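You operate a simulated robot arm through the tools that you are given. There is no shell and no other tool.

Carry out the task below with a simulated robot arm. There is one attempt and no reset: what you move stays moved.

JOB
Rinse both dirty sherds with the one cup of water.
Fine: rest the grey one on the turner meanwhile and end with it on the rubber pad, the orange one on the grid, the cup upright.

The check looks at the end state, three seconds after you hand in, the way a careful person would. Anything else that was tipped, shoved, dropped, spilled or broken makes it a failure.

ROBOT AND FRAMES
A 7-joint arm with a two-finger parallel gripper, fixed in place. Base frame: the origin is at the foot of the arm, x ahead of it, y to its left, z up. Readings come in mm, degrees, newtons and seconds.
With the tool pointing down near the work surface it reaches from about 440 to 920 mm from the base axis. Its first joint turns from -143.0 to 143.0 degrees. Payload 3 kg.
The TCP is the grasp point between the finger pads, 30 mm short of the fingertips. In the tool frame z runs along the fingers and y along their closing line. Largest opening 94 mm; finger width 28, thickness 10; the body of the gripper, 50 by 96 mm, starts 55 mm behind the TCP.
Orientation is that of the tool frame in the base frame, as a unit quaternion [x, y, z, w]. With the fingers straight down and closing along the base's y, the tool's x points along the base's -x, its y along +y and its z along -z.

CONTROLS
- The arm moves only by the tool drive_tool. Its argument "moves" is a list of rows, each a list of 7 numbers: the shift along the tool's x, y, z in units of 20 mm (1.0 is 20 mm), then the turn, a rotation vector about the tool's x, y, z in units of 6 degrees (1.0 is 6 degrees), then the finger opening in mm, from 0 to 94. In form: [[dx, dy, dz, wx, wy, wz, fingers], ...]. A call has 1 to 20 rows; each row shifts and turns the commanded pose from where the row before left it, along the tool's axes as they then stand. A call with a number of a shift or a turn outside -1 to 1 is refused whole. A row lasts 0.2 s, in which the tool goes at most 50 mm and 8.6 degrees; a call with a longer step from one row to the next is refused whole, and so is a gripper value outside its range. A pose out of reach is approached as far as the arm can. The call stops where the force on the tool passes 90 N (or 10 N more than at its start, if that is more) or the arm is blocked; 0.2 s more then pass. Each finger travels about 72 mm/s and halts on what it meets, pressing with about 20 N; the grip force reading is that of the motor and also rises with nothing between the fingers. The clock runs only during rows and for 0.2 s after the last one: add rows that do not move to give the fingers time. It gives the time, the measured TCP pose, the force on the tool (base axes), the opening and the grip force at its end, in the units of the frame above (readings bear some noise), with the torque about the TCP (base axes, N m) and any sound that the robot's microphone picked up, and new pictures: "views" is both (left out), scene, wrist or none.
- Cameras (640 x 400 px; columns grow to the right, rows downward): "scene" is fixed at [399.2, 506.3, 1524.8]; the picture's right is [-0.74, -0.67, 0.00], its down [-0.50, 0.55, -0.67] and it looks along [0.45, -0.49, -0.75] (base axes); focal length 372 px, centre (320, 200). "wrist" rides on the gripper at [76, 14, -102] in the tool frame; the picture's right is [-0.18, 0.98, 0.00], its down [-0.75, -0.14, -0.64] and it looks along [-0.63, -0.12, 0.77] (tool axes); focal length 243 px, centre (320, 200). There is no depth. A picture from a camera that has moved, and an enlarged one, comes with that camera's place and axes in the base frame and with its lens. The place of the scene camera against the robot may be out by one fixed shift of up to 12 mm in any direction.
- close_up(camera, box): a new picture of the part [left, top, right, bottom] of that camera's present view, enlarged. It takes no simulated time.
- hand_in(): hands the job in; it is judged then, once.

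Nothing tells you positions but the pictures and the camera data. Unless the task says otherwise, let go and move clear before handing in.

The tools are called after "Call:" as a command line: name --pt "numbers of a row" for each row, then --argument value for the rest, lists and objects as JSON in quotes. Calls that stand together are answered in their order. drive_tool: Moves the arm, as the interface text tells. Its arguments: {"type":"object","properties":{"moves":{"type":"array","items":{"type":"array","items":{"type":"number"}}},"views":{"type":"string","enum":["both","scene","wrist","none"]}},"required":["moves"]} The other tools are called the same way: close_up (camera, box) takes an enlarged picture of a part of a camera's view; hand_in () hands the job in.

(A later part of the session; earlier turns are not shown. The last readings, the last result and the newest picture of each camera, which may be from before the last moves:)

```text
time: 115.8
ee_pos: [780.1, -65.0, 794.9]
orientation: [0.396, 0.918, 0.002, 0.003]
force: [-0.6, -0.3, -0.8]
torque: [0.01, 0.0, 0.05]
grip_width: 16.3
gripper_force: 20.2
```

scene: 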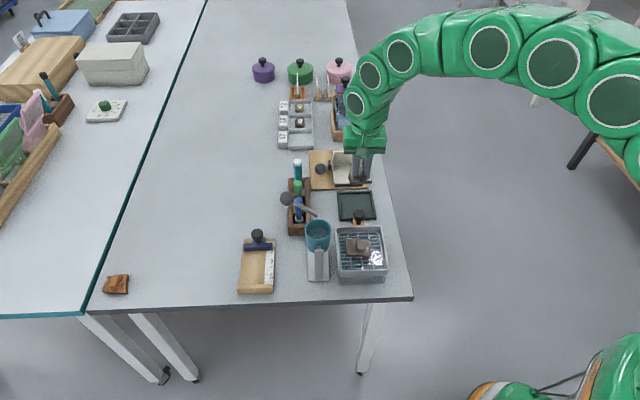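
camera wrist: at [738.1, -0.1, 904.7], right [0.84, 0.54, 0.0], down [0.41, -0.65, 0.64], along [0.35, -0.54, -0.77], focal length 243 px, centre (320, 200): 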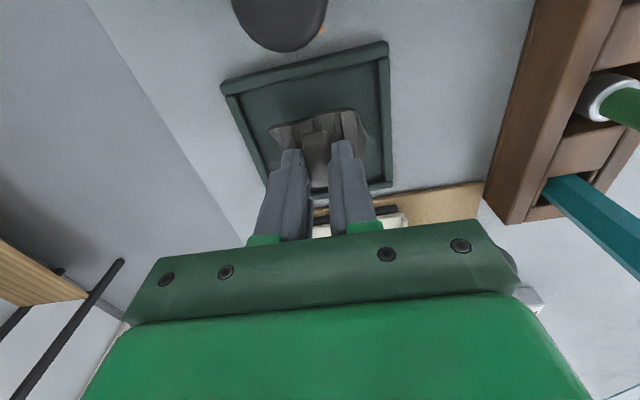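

Call:
drive_tool --pt "0 0 0.1 0 0 0 10" --pt "0 0 0 0 0 0 10" --views "none"

Call:
drive_tool --pt "0 0 0.08 0 0 0 10" --pt "0 0 0 0 0 0 10" --views "none"

```text
time: 116.4
ee_pos: [779.2, -65.9, 791.4]
orientation: [0.396, 0.918, 0.002, 0.003]
force: [-0.6, -0.6, -1.8]
torque: [0.02, 0.0, 0.01]
grip_width: 16.1
gripper_force: 20.5
```

```text
time: 117.0
ee_pos: [779.7, -64.4, 789.6]
orientation: [0.397, 0.918, 0.002, 0.002]
force: [-1.0, -0.6, 2.9]
torque: [0.0, -0.08, -0.04]
grip_width: 16.1
gripper_force: 20.2
```

First touch. I'll seat it another 0.8 mm, then open in small increments.

Call:
drive_tool --pt "0 0 0.035 0 0 0 10" --pt "0 0 0 0 0 0 10" --views "none"

Call:
drive_tool --pt "0 0 0 0 0 0 18" --pt "0 0 0 0 0 0 20" --pt "0 0 0 0 0 0 22" --pt "0 0 0 0 0 0 22" --views "wrist"

Call:
close_up --camera "scene" --box '[330, 170, 390, 230]'

```text
time: 117.6
ee_pos: [779.0, -64.7, 789.4]
orientation: [0.395, 0.919, 0.001, 0.003]
force: [2.7, 2.3, 12.5]
torque: [0.04, -0.16, -0.02]
grip_width: 16.5
gripper_force: 19.3
```

```text
time: 118.6
ee_pos: [779.5, -64.2, 790.2]
orientation: [0.396, 0.918, 0.002, 0.003]
force: [0.7, -0.2, 1.2]
torque: [-0.01, -0.01, 0.01]
grip_width: 21.9
gripper_force: 0.0
camera wrist: at [736.6, 0.1, 892.0], right [0.84, 0.54, 0.01], down [0.41, -0.65, 0.64], along [0.35, -0.54, -0.77], focal length 243 px, centre (320, 200)
```

wrist: 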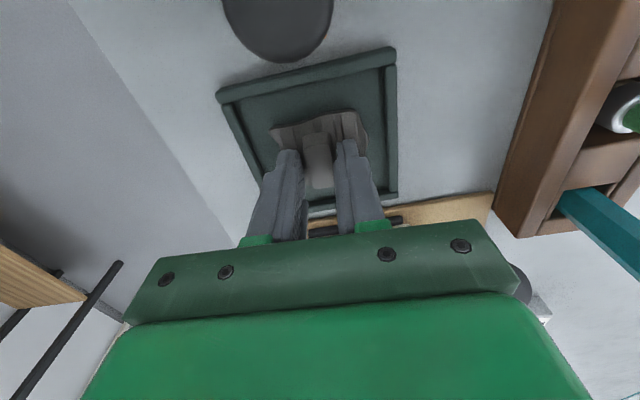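

```text
6.67 times, centred on (360, 200) of scene
camera zoom: at [399.2, 506.3, 1524.8], right [-0.74, -0.67, 0.0], down [-0.5, 0.55, -0.67], along [0.45, -0.49, -0.75], focal length 2479 px, centre (53, 200)
```

zoom: 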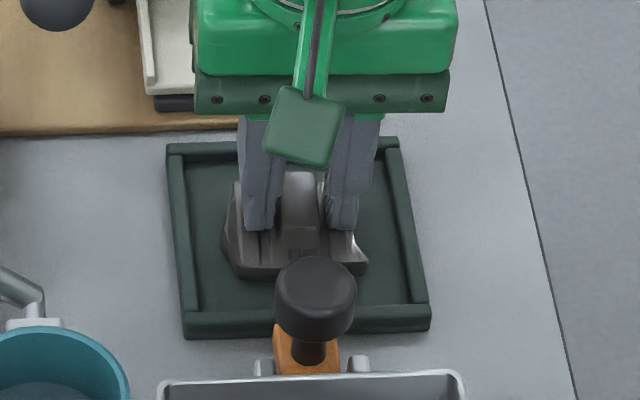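

Released cleanly with no force on the tool. I'll rise straight up and clear, then check the whole scene.

Call:
drive_tool --pt "0 0 -0.3 0 0 0 24" --pt "0 0 -0.6 0 0 0 26" --pt "0 0 -0.9 0 0 0 40" --pt "0 0 -0.95 0 0 0 60" --pt "0 0 -0.95 0 0 0 60" --pt "0 0 -0.95 0 0 0 60" --pt "0 0 -0.95 0 0 0 60" --pt "0 0 -0.95 0 0 0 60" --pt "0 0 -0.95 0 0 0 60" --pt "0 0 -0.95 0 0 0 60" --pt "0 0 -0.95 0 0 0 60" --pt "0 0 -0.95 0 0 0 60" --pt "0.5 0 -0.9 0 0 0 60" --pt "0 0 0 0 0 0 60" --views "both"

Call:
close_up --camera "scene" --box '[270, 130, 410, 290]'

Call:
close_up --camera "wrist" --box '[200, 0, 440, 230]'

```text
time: 121.6
ee_pos: [770.9, -58.9, 1016.3]
orientation: [0.396, 0.918, 0.002, 0.002]
force: [0.2, 0.3, -0.4]
torque: [0.01, 0.05, 0.01]
grip_width: 59.9
gripper_force: 0.0
camera wrist: at [727.7, 6.7, 1118.8], right [0.84, 0.54, 0.01], down [0.41, -0.65, 0.64], along [0.35, -0.54, -0.77], focal length 243 px, centre (320, 200)
```

scene: 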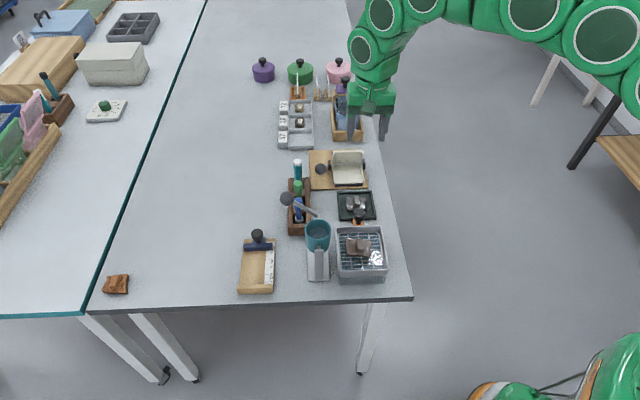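
wrist: 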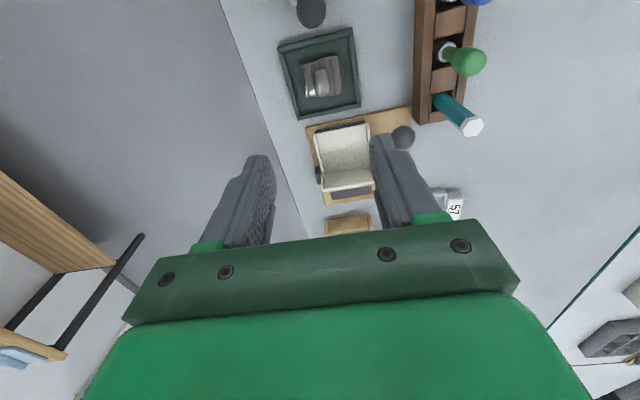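

```text
2.50 times, centred on (340, 210) of scene
camera zoom: at [399.2, 506.3, 1524.8], right [-0.74, -0.67, 0.0], down [-0.5, 0.55, -0.67], along [0.45, -0.49, -0.75], focal length 930 px, centre (270, 175)
```

zoom: 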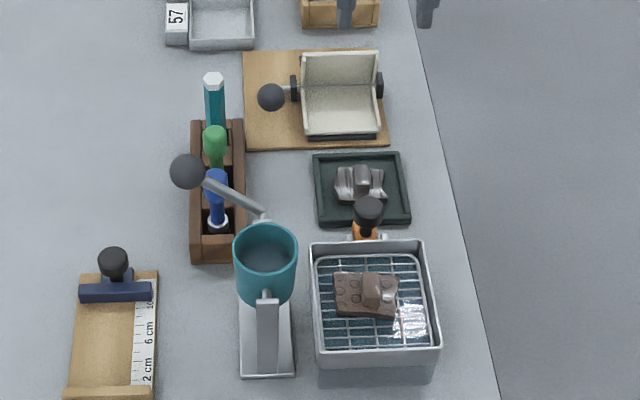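

```text
1.74 times, centred on (320, 115) of wrist
camera zoom: at [727.7, 6.7, 1118.8], right [0.84, 0.54, 0.01], down [0.41, -0.65, 0.64], along [0.35, -0.54, -0.77], focal length 422 px, centre (320, 348)
```

zoom: 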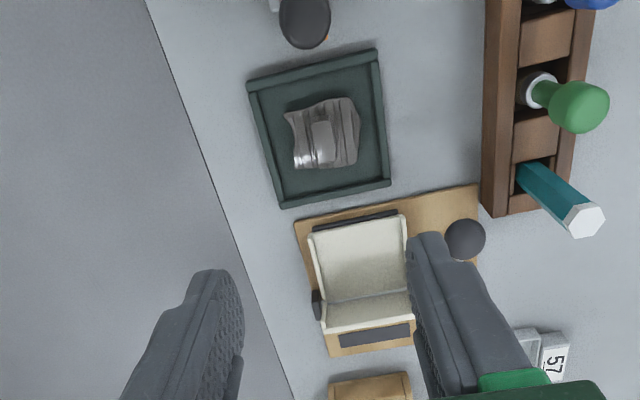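

The grey sherd is on the pad, the other on the grid, the cup upright and the turner empty. Before handing in, I'll check the sherds' condition in detail.

Call:
close_up --camera "scene" --box '[336, 185, 380, 225]'

Call:
close_up --camera "scene" --box '[340, 230, 384, 270]'

Call:
close_up --camera "wrist" --box '[270, 20, 370, 110]'

Call:
close_up --camera "scene" --box '[300, 208, 340, 248]'

```text
10.00 times, centred on (358, 205) of scene
camera zoom: at [399.2, 506.3, 1524.8], right [-0.74, -0.67, 0.0], down [-0.5, 0.55, -0.67], along [0.45, -0.49, -0.75], focal length 3718 px, centre (-60, 150)
```

zoom: 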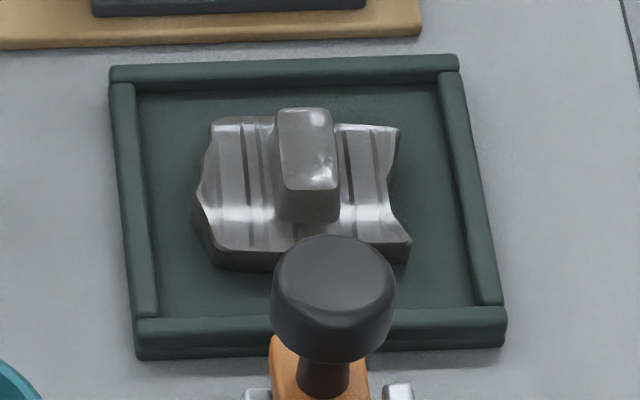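

```text
10.00 times, centred on (362, 250) of scene
camera zoom: at [399.2, 506.3, 1524.8], right [-0.74, -0.67, 0.0], down [-0.5, 0.55, -0.67], along [0.45, -0.49, -0.75], focal length 3718 px, centre (-100, -300)
```

zoom: 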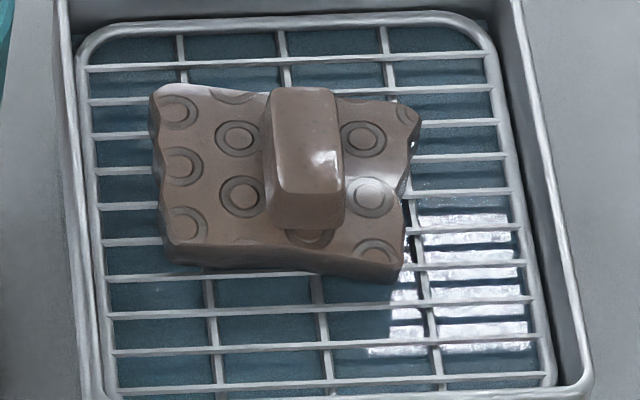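

```text
4.44 times, centred on (320, 65) of wrist
camera zoom: at [727.7, 6.7, 1118.8], right [0.84, 0.54, 0.01], down [0.41, -0.65, 0.64], along [0.35, -0.54, -0.77], focal length 1078 px, centre (320, 800)
```

zoom: 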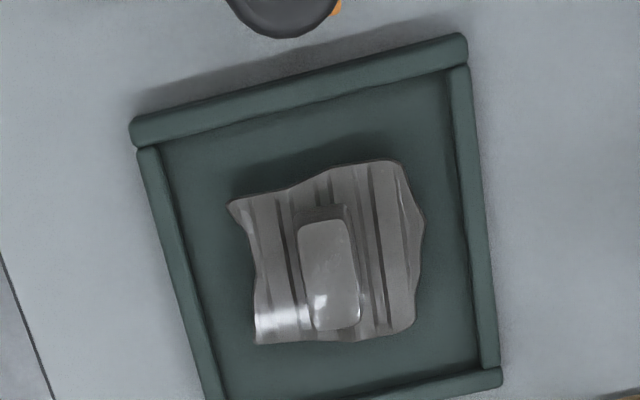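

```text
10.00 times, centred on (320, 228) of scene
camera zoom: at [399.2, 506.3, 1524.8], right [-0.74, -0.67, 0.0], down [-0.5, 0.55, -0.67], along [0.45, -0.49, -0.75], focal length 3718 px, centre (320, -80)
```

zoom: 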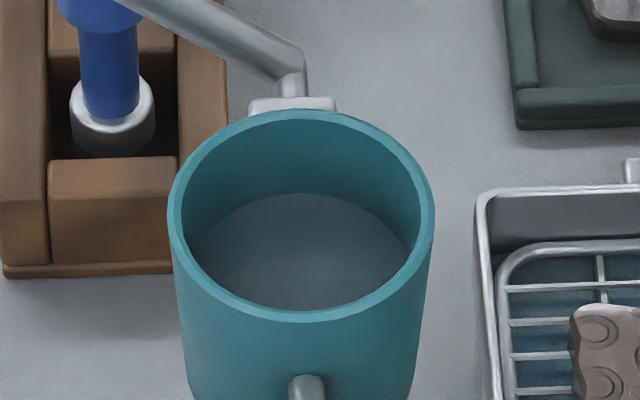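

The end layout looks right, but the washed sherd on the grid is still brownish, so I want to be sure it is really clean. There is water left in the cup, so I'll give it an extra short rinse and watch for a colour change. First I'll go back to the lever.

Call:
drive_tool --pt "0.582 0.89 0 0 0 0 94" --pt "0.582 0.89 0 0 0 0 94" --pt "0.582 0.89 0 0 0 0 94" --pt "0.582 0.89 0 0 0 0 94" --pt "0.582 0.89 0 0 0 0 94" --pt "0.582 0.89 0 0 0 0 94" --pt "0.582 0.89 0 0 0 0 94" --pt "0.582 0.89 0 0 0 0 94" --pt "0.582 0.89 0 0 0 0 94" --pt "0.582 0.89 0 0 0 0 94" --views "none"

Call:
drive_tool --pt "0 0 0 0 0 -0.955 94" --pt "0 0 0 0 0 -0.955 94" --pt "0 0 0 0 0 -0.955 94" --pt "0 0 0 0 0 -0.955 94" --pt "0 0 0 0 0 -0.955 94" --pt "0 0 0 0 0 -0.955 94" --pt "0 0 0 0 0 -0.955 94" --pt "0 0 0 0 0 -0.955 94" --pt "0 0 0 0 0 -0.955 94" --pt "0 0 0 0 0 -0.955 94" --pt "0 0 0 0 0 -0.955 94" --pt "0 0 0 0 0 -0.955 94" --pt "0 0 0 0 0 -0.955 94" --pt "0 0 0 0 0 -0.955 94" --pt "0 0 0 0 0 -0.955 94" --pt "0 0 0 0 0 -0.955 94" --pt "0 0 0 0 0 0 94" --views "wrist"

Call:
close_up --camera "wrist" --box '[200, 0, 440, 230]'

Call:
close_up --camera "scene" --box '[330, 180, 395, 285]'

```text
time: 123.8
ee_pos: [821.0, 149.3, 1014.7]
orientation: [0.397, 0.918, 0.001, 0.003]
force: [-0.2, -0.1, -0.8]
torque: [-0.03, 0.01, 0.03]
grip_width: 93.9
gripper_force: 0.1
```

```text
time: 127.4
ee_pos: [819.9, 148.4, 1014.7]
orientation: [-0.383, 0.924, -0.001, 0.003]
force: [0.0, -0.2, -0.5]
torque: [0.01, 0.01, -0.04]
grip_width: 94.0
gripper_force: 0.1
camera wrist: at [755.7, 104.2, 1117.6], right [-0.57, 0.82, 0.0], down [0.63, 0.43, 0.65], along [0.53, 0.36, -0.76], focal length 243 px, centre (320, 200)
```

wrist: 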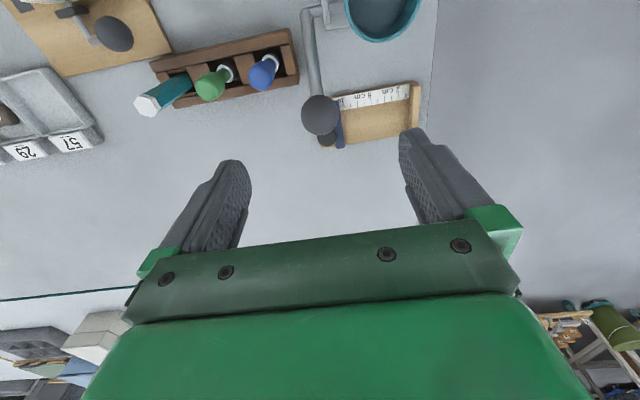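

```text
1.74 times, centred on (320, 115) of wrist
camera zoom: at [755.7, 104.2, 1117.6], right [-0.57, 0.82, 0.0], down [0.63, 0.43, 0.65], along [0.53, 0.36, -0.76], focal length 422 px, centre (320, 348)
```

zoom: 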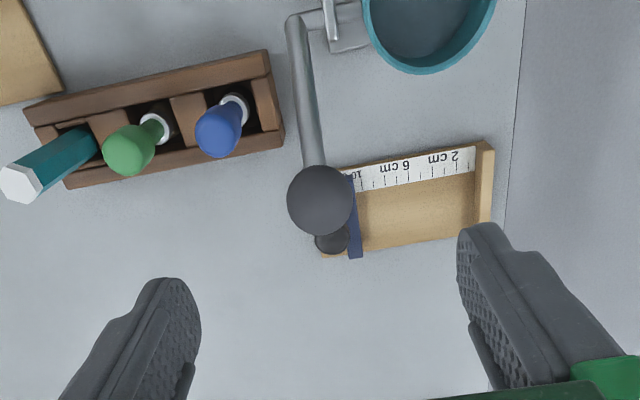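

```text
3.81 times, centred on (362, 232) of scene
camera zoom: at [399.2, 506.3, 1524.8], right [-0.74, -0.67, 0.0], down [-0.5, 0.55, -0.67], along [0.45, -0.49, -0.75], focal length 1416 px, centre (158, 76)
```

zoom: 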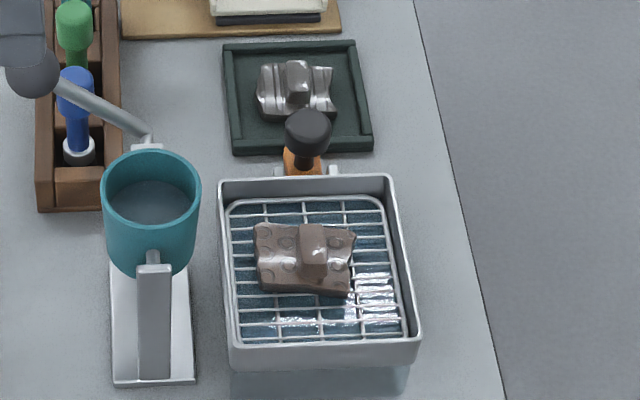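

Call:
drive_tool --pt "0 0 0.91 0 0 0 94" --pt "0 0 0.91 0 0 0 94" --pt "0 0 0.91 0 0 0 94" --pt "0 0 0.91 0 0 0 94" --pt "0 0 0.91 0 0 0 94" --pt "0 0 0 0 0 0 60" --pt "0 0 0 0 0 0 40" --pt "0 0 0 0 0 0 26" --pt "0 0 0 0 0 0 26" --pt "0 0 0 0 0 0 26" --views "none"

```text
time: 129.6
ee_pos: [818.9, 147.5, 924.9]
orientation: [-0.383, 0.924, -0.001, 0.003]
force: [-17.6, 12.3, 1.6]
torque: [0.06, 0.23, 0.02]
grip_width: 31.5
gripper_force: 45.1
```

Call:
drive_tool --pt "0 0.06 0 0 0 0 26" --pt "0.505 0 -0.555 0 0 0 26" --pt "0.59 0 -0.46 0 0 0 26" --pt "0.665 0 -0.345 0 0 0 26" --pt "0.715 0 -0.23 0 0 0 26" --pt "0.72 0 -0.1 0 0 0 26" --pt "0 0 0 0 0 0 26" --views "none"

Call:
close_up --camera "scene" --box '[290, 200, 400, 285]'

```text
time: 131.2
ee_pos: [774.4, 105.7, 957.0]
orientation: [-0.381, 0.924, -0.001, 0.004]
force: [10.6, -10.6, 7.1]
torque: [-0.19, -0.2, -0.07]
grip_width: 35.0
gripper_force: 8.2
```

```text
4.71 times, centred on (345, 242) of scene
camera zoom: at [399.2, 506.3, 1524.8], right [-0.74, -0.67, 0.0], down [-0.5, 0.55, -0.67], along [0.45, -0.49, -0.75], focal length 1750 px, centre (202, 0)
```

zoom: 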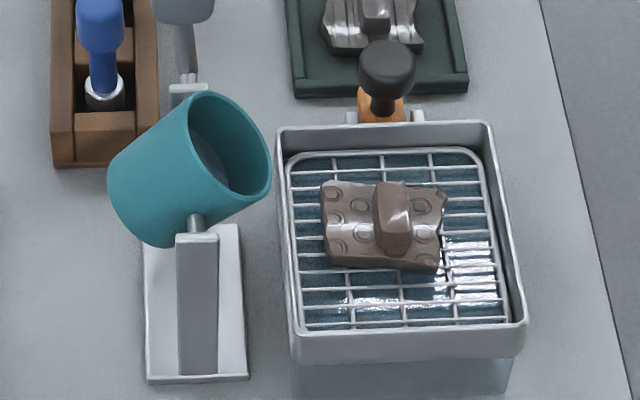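

Call:
drive_tool --pt "0 -0.06 0 0 0 0 26" --pt "0 0 0 0 0 0 26" --pt "0.25 0 -0.01 0 0 0 26" --pt "0.25 0 0 0 0 0 26" --pt "0.25 0 0.02 0 0 0 26" --views "none"

Call:
close_up --camera "scene" --box '[290, 200, 400, 285]'

```text
time: 132.4
ee_pos: [764.3, 93.7, 958.1]
orientation: [-0.383, 0.924, 0.0, 0.004]
force: [10.2, -7.5, 1.3]
torque: [0.01, -0.24, -0.06]
grip_width: 33.1
gripper_force: 6.5
```

```text
4.71 times, centred on (345, 242) of scene
camera zoom: at [399.2, 506.3, 1524.8], right [-0.74, -0.67, 0.0], down [-0.5, 0.55, -0.67], along [0.45, -0.49, -0.75], focal length 1750 px, centre (202, 0)
```

zoom: 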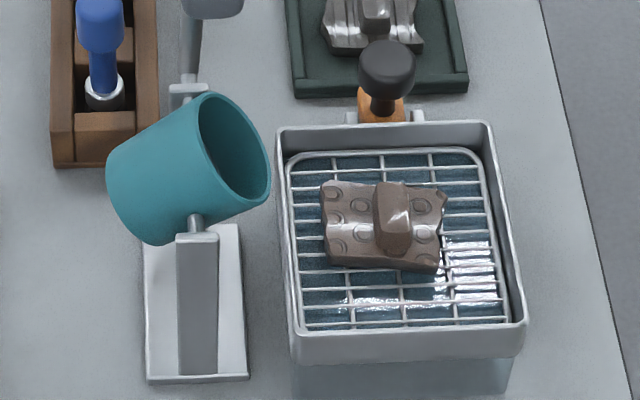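

Call:
drive_tool --pt "0 -0.06 0 0 0 0 26" --pt "0 0 0 0 0 0 26" --pt "0.22 0 0.03 0 0 0 26" --pt "0.22 0 0.04 0 0 0 26" --views "none"

Call:
close_up --camera "scene" --box '[290, 200, 400, 285]'

```text
time: 133.4
ee_pos: [758.7, 86.7, 957.3]
orientation: [-0.382, 0.924, -0.001, 0.004]
force: [22.1, -2.4, 8.4]
torque: [0.96, -1.18, -0.09]
grip_width: 31.5
gripper_force: 44.8
```

```text
4.71 times, centred on (345, 242) of scene
camera zoom: at [399.2, 506.3, 1524.8], right [-0.74, -0.67, 0.0], down [-0.5, 0.55, -0.67], along [0.45, -0.49, -0.75], focal length 1750 px, centre (202, 0)
```

zoom: 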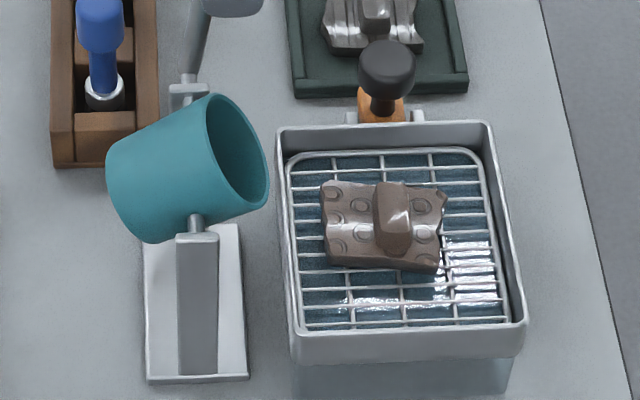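

Call:
drive_tool --pt "0.2 0 0.04 0 0 0 26" --views "none"

Call:
close_up --camera "scene" --box '[290, 200, 400, 285]'

```text
time: 133.8
ee_pos: [755.3, 83.0, 955.1]
orientation: [-0.381, 0.924, -0.001, 0.002]
force: [1.0, -6.2, 13.2]
torque: [-0.07, 0.06, -0.16]
grip_width: 32.0
gripper_force: 17.2
```

```text
4.71 times, centred on (345, 242) of scene
camera zoom: at [399.2, 506.3, 1524.8], right [-0.74, -0.67, 0.0], down [-0.5, 0.55, -0.67], along [0.45, -0.49, -0.75], focal length 1750 px, centre (202, 0)
```

zoom: 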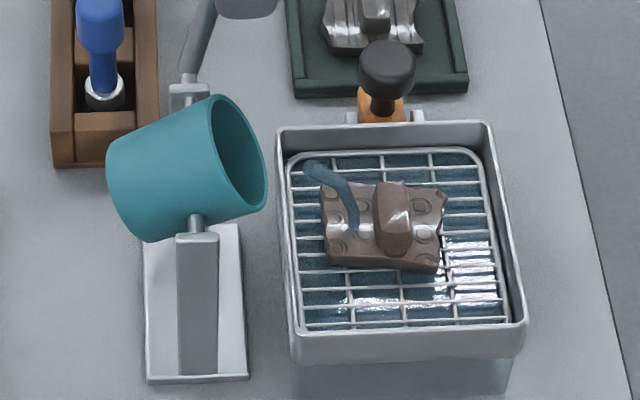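

Call:
close_up --camera "scene" --box '[340, 230, 384, 270]'

Call:
drive_tool --pt "0 0 0 0 0 0 26" --pt "0 0 0 0 0 0 26" --views "none"

Call:
close_up --camera "scene" --box '[340, 230, 384, 270]'

Call:
close_up --camera "scene" --box '[290, 200, 400, 285]'

```text
10.00 times, centred on (362, 250) of scene
camera zoom: at [399.2, 506.3, 1524.8], right [-0.74, -0.67, 0.0], down [-0.5, 0.55, -0.67], along [0.45, -0.49, -0.75], focal length 3718 px, centre (-100, -300)
```

zoom: 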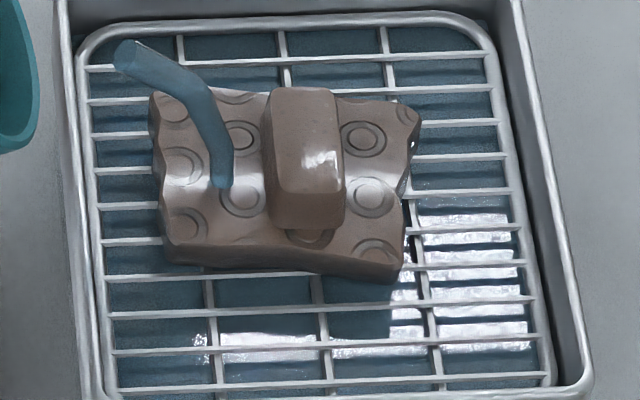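

```text
time: 134.4
ee_pos: [755.8, 84.0, 956.0]
orientation: [-0.382, 0.924, 0.0, 0.002]
force: [-11.2, -9.8, 12.7]
torque: [-0.77, 0.82, 0.0]
grip_width: 31.9
gripper_force: 44.5
```

```text
10.00 times, centred on (362, 250) of scene
camera zoom: at [399.2, 506.3, 1524.8], right [-0.74, -0.67, 0.0], down [-0.5, 0.55, -0.67], along [0.45, -0.49, -0.75], focal length 3718 px, centre (-100, -300)
```

zoom: 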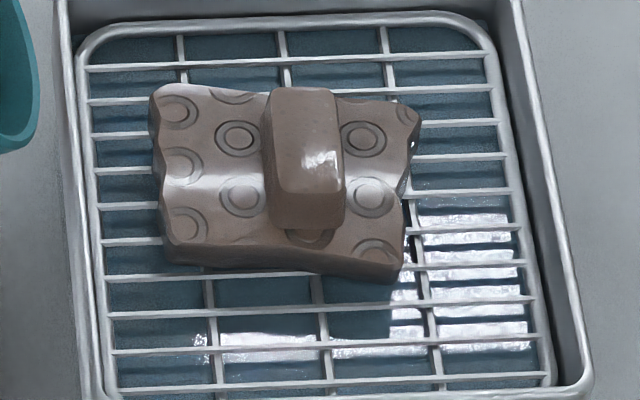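

```text
4.71 times, centred on (345, 242) of scene
camera zoom: at [399.2, 506.3, 1524.8], right [-0.74, -0.67, 0.0], down [-0.5, 0.55, -0.67], along [0.45, -0.49, -0.75], focal length 1750 px, centre (202, 0)
```

zoom: 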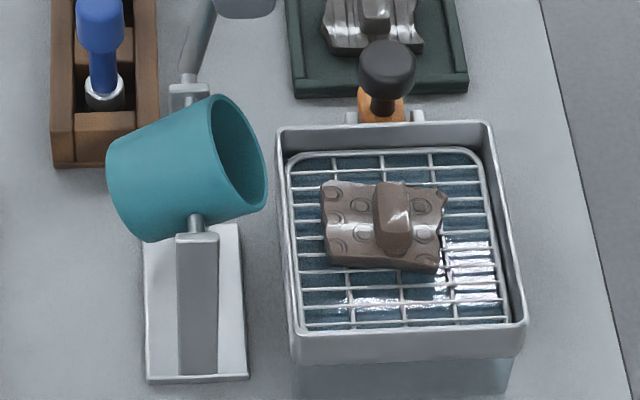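

The stream stops on its own at a fixed tilt, so each extra degree releases a bit more water. The sherd looks unchanged (clean and wet). Since the rest of the water is for this sherd, I'll keep tipping gradually and watch.

Call:
drive_tool --pt "0.18 0 0.05 0 0 0 26" --pt "0.17 0 0.06 0 0 0 26" --views "none"

Call:
close_up --camera "scene" --box '[290, 200, 400, 285]'

Call:
drive_tool --pt "0 0 0 0 0 0 26" --pt "0 0 0 0 0 0 26" --views "wrist"

Call:
close_up --camera "scene" --box '[290, 200, 400, 285]'

```text
time: 135.0
ee_pos: [751.1, 80.2, 955.6]
orientation: [-0.382, 0.924, 0.0, 0.005]
force: [6.4, 12.0, 17.4]
torque: [1.13, -1.15, 0.0]
grip_width: 31.5
gripper_force: 45.0
```

```text
4.71 times, centred on (345, 242) of scene
camera zoom: at [399.2, 506.3, 1524.8], right [-0.74, -0.67, 0.0], down [-0.5, 0.55, -0.67], along [0.45, -0.49, -0.75], focal length 1750 px, centre (202, 0)
```

zoom: 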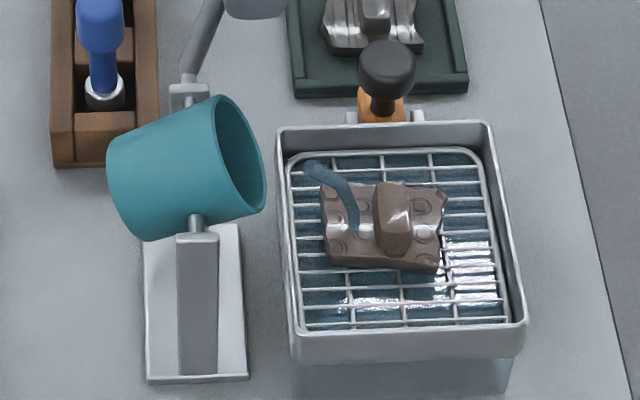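

```text
time: 135.6
ee_pos: [751.3, 79.9, 954.0]
orientation: [-0.383, 0.924, 0.0, 0.004]
force: [0.5, 11.9, 28.4]
torque: [1.18, -1.16, 0.07]
grip_width: 31.8
gripper_force: 44.2
camera wrist: at [686.3, 35.0, 1056.9], right [-0.56, 0.83, 0.0], down [0.63, 0.43, 0.65], along [0.54, 0.36, -0.76], focal length 243 px, centre (320, 200)
```

wrist: 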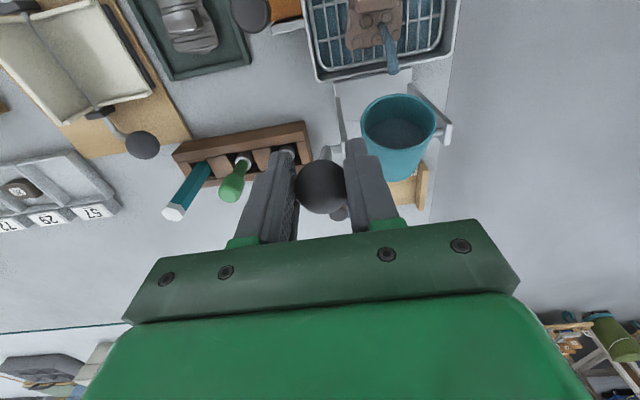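

```text
4.71 times, centred on (345, 242) of scene
camera zoom: at [399.2, 506.3, 1524.8], right [-0.74, -0.67, 0.0], down [-0.5, 0.55, -0.67], along [0.45, -0.49, -0.75], focal length 1750 px, centre (202, 0)
```

zoom: 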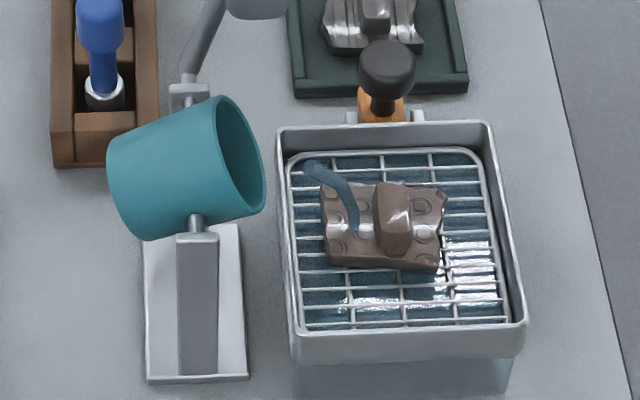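

Call:
close_up --camera "wrist" --box '[300, 0, 470, 190]'

Call:
drive_tool --pt "0 0 0 0 0 0 26" --pt "0 0 0 0 0 0 26" --pt "0 0 0 0 0 0 26" --pt "0 0 0 0 0 0 26" --views "none"

Call:
close_up --camera "wrist" --box '[300, 0, 470, 190]'

```text
2.11 times, centred on (385, 95) of wrist
camera zoom: at [686.3, 35.0, 1056.9], right [-0.56, 0.83, 0.0], down [0.63, 0.43, 0.65], along [0.54, 0.36, -0.76], focal length 511 px, centre (183, 421)
```

zoom: 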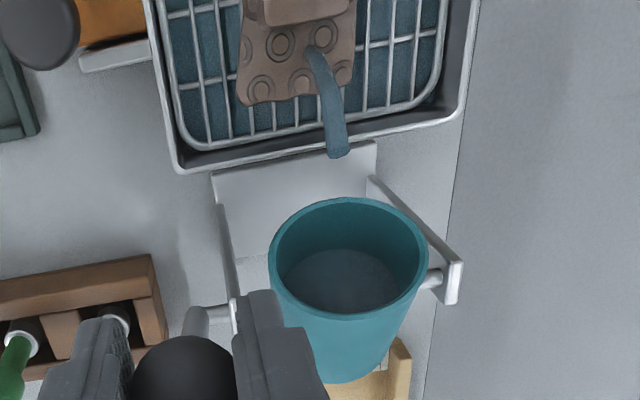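

```text
time: 136.6
ee_pos: [750.3, 79.4, 954.9]
orientation: [-0.383, 0.924, 0.0, 0.003]
force: [-4.4, 9.3, 38.0]
torque: [1.15, -1.1, 0.04]
grip_width: 31.5
gripper_force: 45.1
```

```text
2.11 times, centred on (385, 95) of wrist
camera zoom: at [686.1, 34.8, 1056.9], right [-0.56, 0.83, 0.0], down [0.63, 0.43, 0.65], along [0.54, 0.36, -0.76], focal length 511 px, centre (183, 421)
```

zoom: 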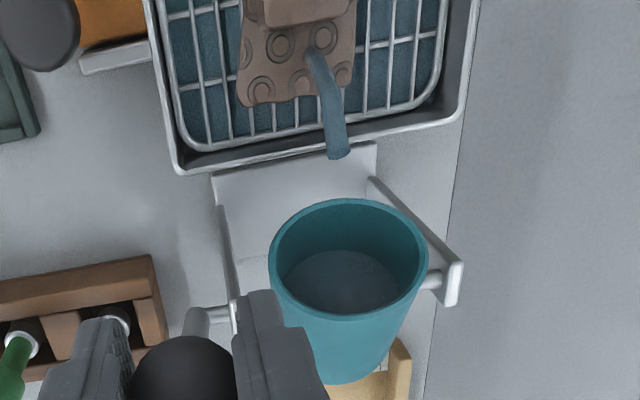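

Call:
drive_tool --pt "0.2 0 -0.06 0 0 0 26" --pt "0.2 0 0.04 0 0 0 26" --pt "0.2 0 0.06 0 0 0 26" --views "none"

Call:
close_up --camera "wrist" --box '[300, 0, 470, 190]'

Call:
close_up --camera "scene" --box '[290, 200, 400, 285]'

```text
time: 137.4
ee_pos: [741.1, 69.1, 950.2]
orientation: [-0.382, 0.924, -0.001, 0.0]
force: [0.0, -0.4, -5.1]
torque: [-0.17, 0.23, -0.12]
grip_width: 32.0
gripper_force: 29.3
```

```text
2.11 times, centred on (385, 95) of wrist
camera zoom: at [677.4, 25.4, 1053.1], right [-0.56, 0.83, 0.0], down [0.63, 0.43, 0.64], along [0.53, 0.36, -0.77], focal length 511 px, centre (183, 421)
```

zoom: 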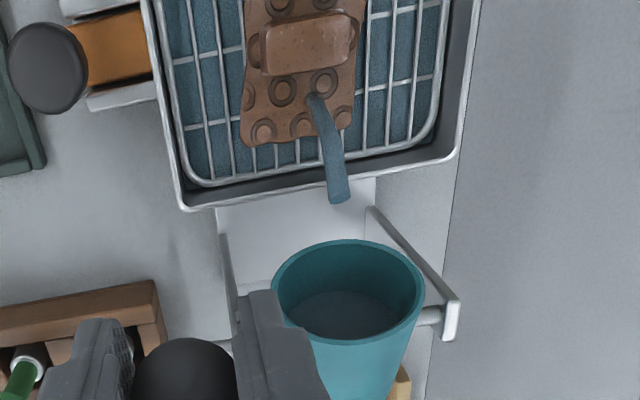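

```text
4.71 times, centred on (345, 242) of scene
camera zoom: at [399.2, 506.3, 1524.8], right [-0.74, -0.67, 0.0], down [-0.5, 0.55, -0.67], along [0.45, -0.49, -0.75], focal length 1750 px, centre (202, 0)
```

zoom: 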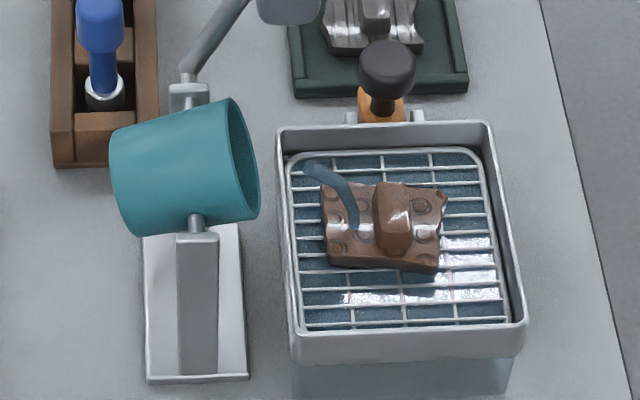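

The sherd just turned orange with its grain showing. That is the true clean state, so the earlier wet look wasn't enough, and the grey sherd probably needs more too. I'll stop pouring immediately to save the remaining water.

Call:
drive_tool --pt "-1 0 -0.15 0 0 0 26" --views "none"

Call:
close_up --camera "scene" --box '[290, 200, 400, 285]'

Call:
close_up --camera "wrist" --box '[300, 0, 470, 190]'

Call:
close_up --camera "scene" --box '[340, 230, 384, 270]'

```text
time: 137.8
ee_pos: [755.7, 84.8, 956.7]
orientation: [-0.383, 0.924, 0.0, 0.002]
force: [-36.6, 11.4, 15.9]
torque: [-0.57, 1.22, 0.45]
grip_width: 31.7
gripper_force: 45.0
```

```text
4.71 times, centred on (345, 242) of scene
camera zoom: at [399.2, 506.3, 1524.8], right [-0.74, -0.67, 0.0], down [-0.5, 0.55, -0.67], along [0.45, -0.49, -0.75], focal length 1750 px, centre (202, 0)
```

zoom: 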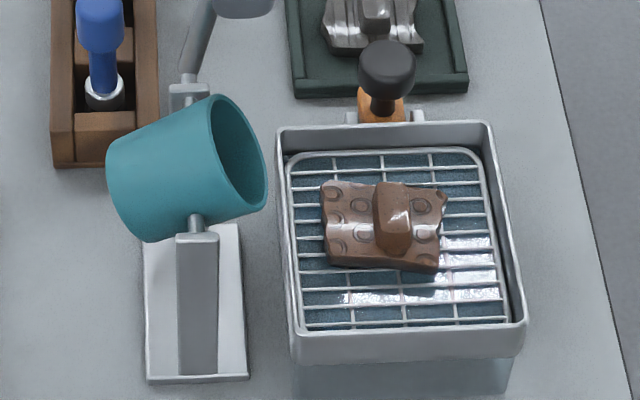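

```text
2.11 times, centred on (385, 95) of wrist
camera zoom: at [692.0, 39.7, 1058.6], right [-0.57, 0.82, 0.0], down [0.63, 0.43, 0.64], along [0.53, 0.36, -0.77], focal length 511 px, centre (183, 421)
```

zoom: 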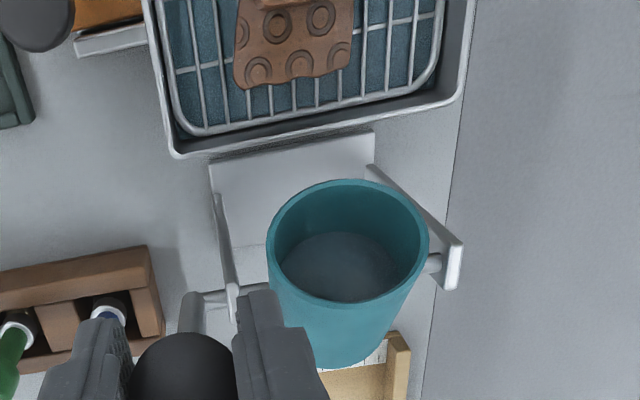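

```text
10.00 times, centred on (362, 250) of scene
camera zoom: at [399.2, 506.3, 1524.8], right [-0.74, -0.67, 0.0], down [-0.5, 0.55, -0.67], along [0.45, -0.49, -0.75], focal length 3718 px, centre (-100, -300)
```

zoom: 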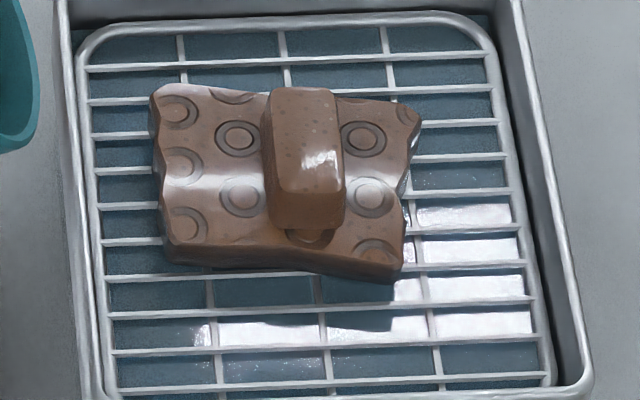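

The orange one is clean now, with water left in the cup. The grey one likely only got wet, so I'll right the cup, then swap the sherds to give the grey one the remaining water.

Call:
drive_tool --pt "-0.7 0.05 -0.08 0 0 0 26" --pt "-0.65 0 -0.05 0 0 0 26" --pt "-0.745 0 0.1 0 0 0 26" --pt "-0.715 0 0.23 0 0 0 26" --pt "-0.665 0 0.345 0 0 0 26" --pt "-0.59 0 0.46 0 0 0 26" --pt "-0.505 0 0.555 0 0 0 26" --pt "0 0 0 0 0 0 26" --views "wrist"

Call:
close_up --camera "scene" --box '[280, 190, 400, 290]'

Call:
close_up --camera "scene" --box '[300, 208, 340, 248]'

```text
time: 139.6
ee_pos: [822.7, 148.1, 925.2]
orientation: [-0.382, 0.924, 0.0, 0.003]
force: [-24.7, -3.1, 12.4]
torque: [-0.13, 0.33, 0.23]
grip_width: 35.0
gripper_force: 8.1
camera wrist: at [758.4, 105.0, 1027.1], right [-0.56, 0.83, 0.0], down [0.63, 0.43, 0.65], along [0.53, 0.36, -0.76], focal length 243 px, centre (320, 200)
```

wrist: 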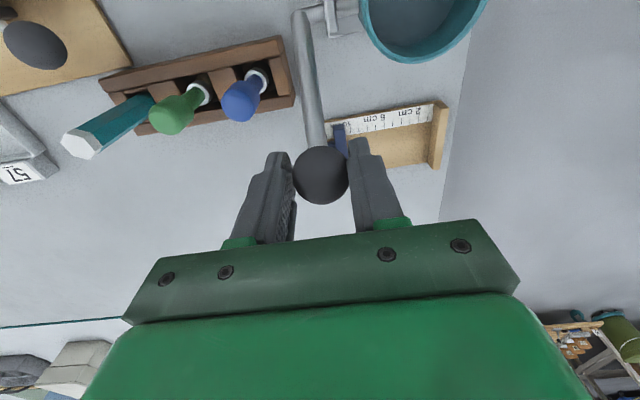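

```text
4.00 times, centred on (340, 240) of scene
camera zoom: at [399.2, 506.3, 1524.8], right [-0.74, -0.67, 0.0], down [-0.5, 0.55, -0.67], along [0.45, -0.49, -0.75], focal length 1487 px, centre (240, 40)
```

zoom: 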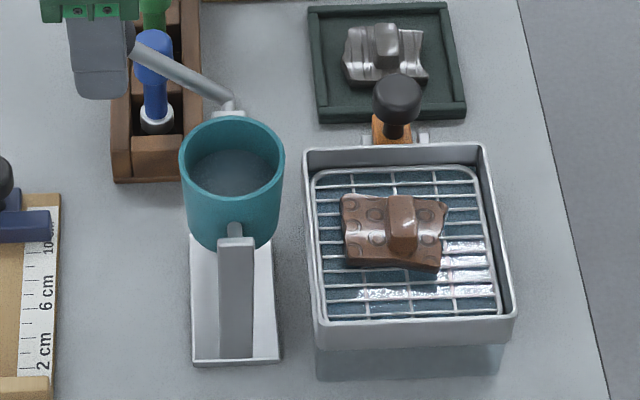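

```text
10.00 times, centred on (320, 228) of scene
camera zoom: at [399.2, 506.3, 1524.8], right [-0.74, -0.67, 0.0], down [-0.5, 0.55, -0.67], along [0.45, -0.49, -0.75], focal length 3718 px, centre (320, -80)
```

zoom: 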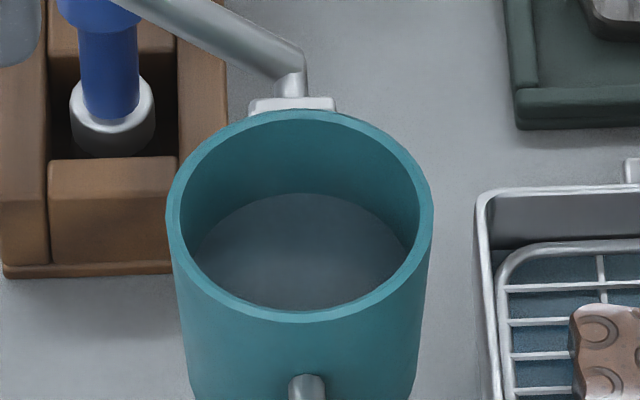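

Call:
close_up --camera "scene" --box '[344, 190, 372, 214]'

Call:
close_up --camera "scene" --box '[348, 234, 376, 262]'

```text
16.00 times, centred on (358, 202) of scene
camera zoom: at [399.2, 506.3, 1524.8], right [-0.74, -0.67, 0.0], down [-0.5, 0.55, -0.67], along [0.45, -0.49, -0.75], focal length 5949 px, centre (-288, 168)
```

zoom: 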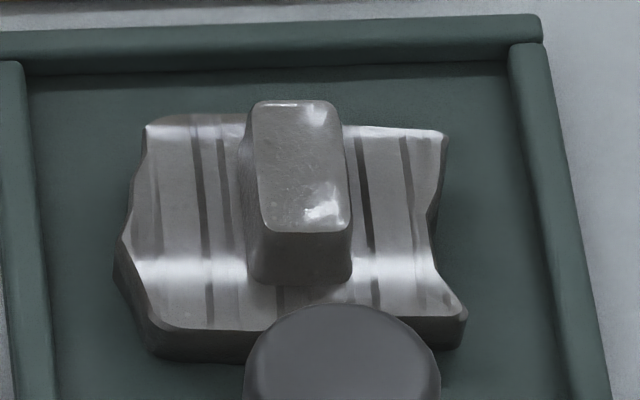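

```text
14.29 times, centred on (362, 248) of scene
camera zoom: at [399.2, 506.3, 1524.8], right [-0.74, -0.67, 0.0], down [-0.5, 0.55, -0.67], along [0.45, -0.49, -0.75], focal length 5311 px, centre (-280, -486)
```

zoom: 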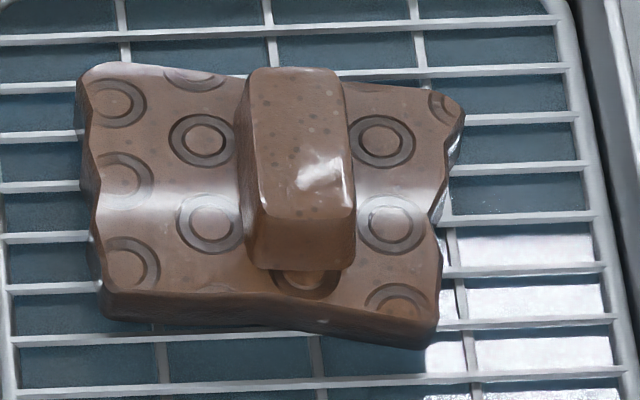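

The orange one is unmistakably clean. The grey one's state is less obvious, so I'll release the lever and look at it closely with the wrist camera.

Call:
drive_tool --pt "0.05 0 -0.04 0 0 0 40" --pt "0 0 0 0 0 0 70" --pt "0 0 0 0 0 0 94" --pt "0 0 0 0 0 0 94" --pt "0 0 -0.5 0 0 0 94" --pt "0 0 -0.9 0 0 0 94" --pt "0 0 -0.9 0 0 0 94" --pt "0 0 -0.9 0 0 0 94" --pt "0 0 -0.9 0 0 0 94" --views "none"

Call:
drive_tool --pt "0 0 0 0 0 0.96 94" --pt "0 0 0 0 0 0.96 94" --pt "0 0 0 0 0 0.96 94" --pt "0 0 0 0 0 0.96 94" --pt "0 0 0 0 0 0.96 94" --pt "0 0 0 0 0 0.96 94" --pt "0 0 0 0 0 0.96 94" --pt "0 0 0 0 0 0.96 94" --pt "0 0 0 0 0 0.96 94" --pt "0 0 0 0 0 0.96 94" --pt "0 0 0 0 0 0.96 94" --pt "0 0 0 0 0 0.96 94" --pt "0 0 0 0 0 0.96 94" --pt "0 0 0 0 0 0.96 94" --pt "0 0 0 0 0 0.96 94" --pt "0 0 0 0 0 0.8 94" --views "none"

Call:
close_up --camera "scene" --box '[280, 190, 400, 290]'

```text
time: 141.6
ee_pos: [820.1, 149.0, 1008.6]
orientation: [-0.383, 0.924, 0.0, 0.004]
force: [-0.1, 0.0, -0.1]
torque: [0.03, 0.0, 0.03]
grip_width: 94.1
gripper_force: 0.1
```

```text
time: 145.0
ee_pos: [821.2, 150.2, 1008.2]
orientation: [0.393, 0.92, 0.002, 0.003]
force: [0.0, 0.0, 0.0]
torque: [-0.01, -0.04, 0.0]
grip_width: 94.0
gripper_force: 0.1
```

```text
4.00 times, centred on (340, 240) of scene
camera zoom: at [399.2, 506.3, 1524.8], right [-0.74, -0.67, 0.0], down [-0.5, 0.55, -0.67], along [0.45, -0.49, -0.75], focal length 1487 px, centre (240, 40)
```

zoom: 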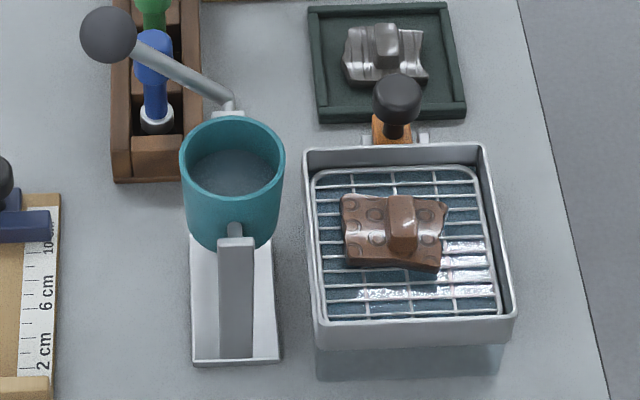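

Call:
drive_tool --pt "-0.608 -0.899 0 0 0 0 60" --pt "-0.608 -0.899 0 0 0 0 60" --pt "-0.608 -0.899 0 0 0 0 60" --pt "-0.608 -0.899 0.3 0 0 0 60" --pt "-0.608 -0.899 0.3 0 0 0 60" --pt "-0.608 -0.899 0.3 0 0 0 60" --pt "-0.608 -0.899 0.3 0 0 0 60" --pt "-0.608 -0.899 0.3 0 0 0 60" --pt "-0.608 -0.899 0.3 0 0 0 60" --pt "-0.608 -0.899 0.3 0 0 0 60" --pt "0 0 0.9 0 0 0 60" --pt "0 0 0.9 0 0 0 60" --pt "0 0 0.9 0 0 0 60" --pt "0 0 0.5 0 0 0 60" --pt "0 0 0 0 0 0 60" --views "wrist"

Call:
close_up --camera "wrist" --box '[275, 60, 375, 150]'

Call:
close_up --camera "scene" --box '[344, 190, 372, 214]'

```text
time: 148.2
ee_pos: [774.3, -63.7, 900.1]
orientation: [0.392, 0.92, 0.001, 0.002]
force: [-0.3, 0.4, 0.0]
torque: [0.0, -0.01, -0.02]
grip_width: 59.8
gripper_force: 0.2
camera wrist: at [732.0, 1.0, 1002.9], right [0.84, 0.55, 0.01], down [0.42, -0.64, 0.64], along [0.36, -0.54, -0.77], focal length 243 px, centre (320, 200)
```

wrist: 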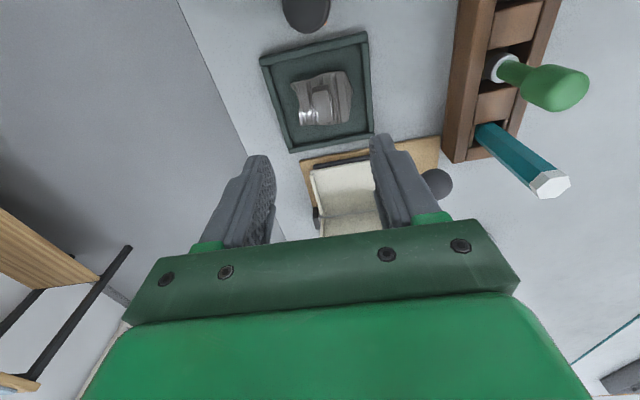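

```text
4.44 times, centred on (325, 105) of wrist
camera zoom: at [732.0, 1.0, 1002.9], right [0.84, 0.55, 0.01], down [0.42, -0.64, 0.64], along [0.36, -0.54, -0.77], focal length 1078 px, centre (298, 622)
```

zoom: 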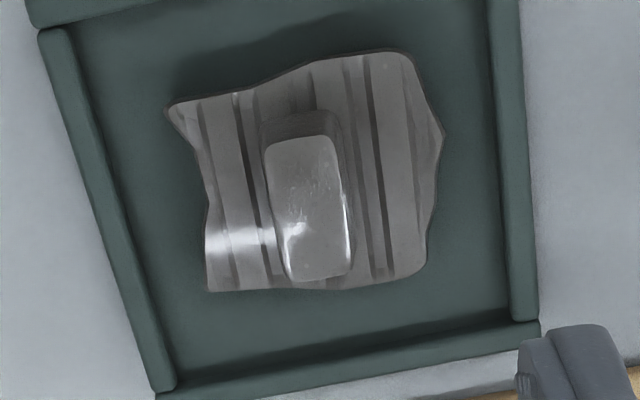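

```text
16.00 times, centred on (358, 202) of scene
camera zoom: at [399.2, 506.3, 1524.8], right [-0.74, -0.67, 0.0], down [-0.5, 0.55, -0.67], along [0.45, -0.49, -0.75], focal length 5949 px, centre (-288, 168)
```

zoom: 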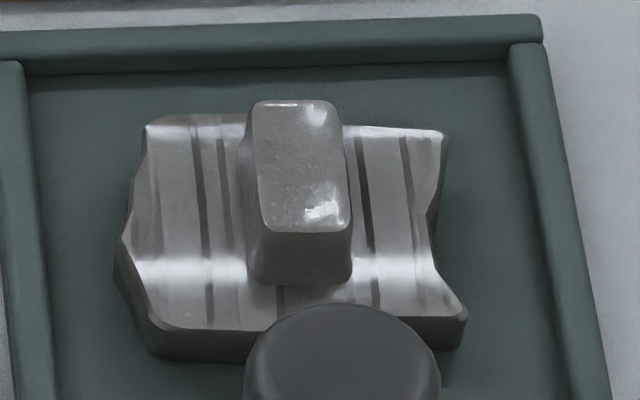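

In close view the grey sherd still has a dull film and no visible grain, so it is wet but not clean. I'll swap: orange to the turner, grey back onto the grid for the remaining water. First I'll go to the orange one.

Call:
drive_tool --pt "0 0 -1 0 0 0 50" --pt "0 0 -1 0 0 0.13 44" --pt "0.891 0.071 0 0 0 0 44" --pt "0.891 0.071 0 0 0 0 44" --pt "0.891 0.071 0 0 0 0 44" --pt "0.891 0.071 0 0 0 0 44" --pt "0.891 0.071 0 0 0 0 44" --pt "0.891 0.071 0 0 0 0 44" --pt "0.891 0.071 0 0 0 0 44" --pt "0.891 0.071 0 0 0 0 44" --pt "0.891 0.071 0 0 0 0 44" --pt "0.891 0.071 0 0 0 0 44" --pt "0 0 0 0 0 0 44" --views "wrist"

Call:
close_up --camera "wrist" --box '[250, 30, 390, 160]'

```text
time: 151.0
ee_pos: [665.1, 75.6, 940.4]
orientation: [0.399, 0.917, 0.002, 0.003]
force: [0.4, -0.2, -0.1]
torque: [0.0, 0.02, 0.0]
grip_width: 44.1
gripper_force: 0.0
camera wrist: at [621.8, 139.9, 1043.0], right [0.84, 0.54, 0.0], down [0.41, -0.65, 0.64], along [0.35, -0.54, -0.77], focal length 243 px, centre (320, 200)
```

wrist: 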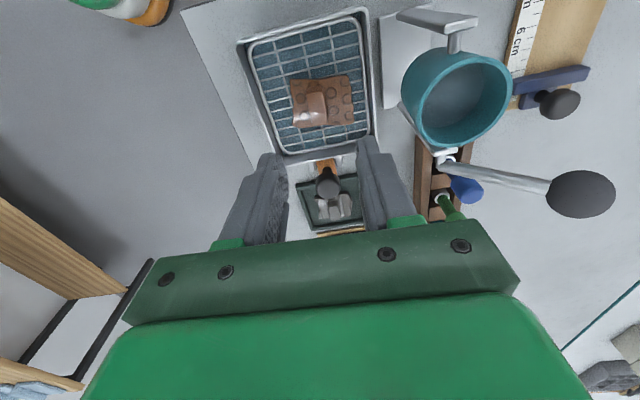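

```text
3.08 times, centred on (320, 95) of wrist
camera zoom: at [621.8, 139.9, 1043.0], right [0.84, 0.54, 0.0], down [0.41, -0.65, 0.64], along [0.35, -0.54, -0.77], focal length 746 px, centre (320, 523)
```

zoom: 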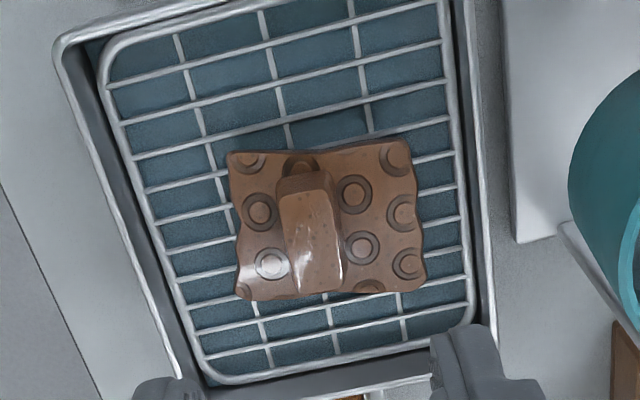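

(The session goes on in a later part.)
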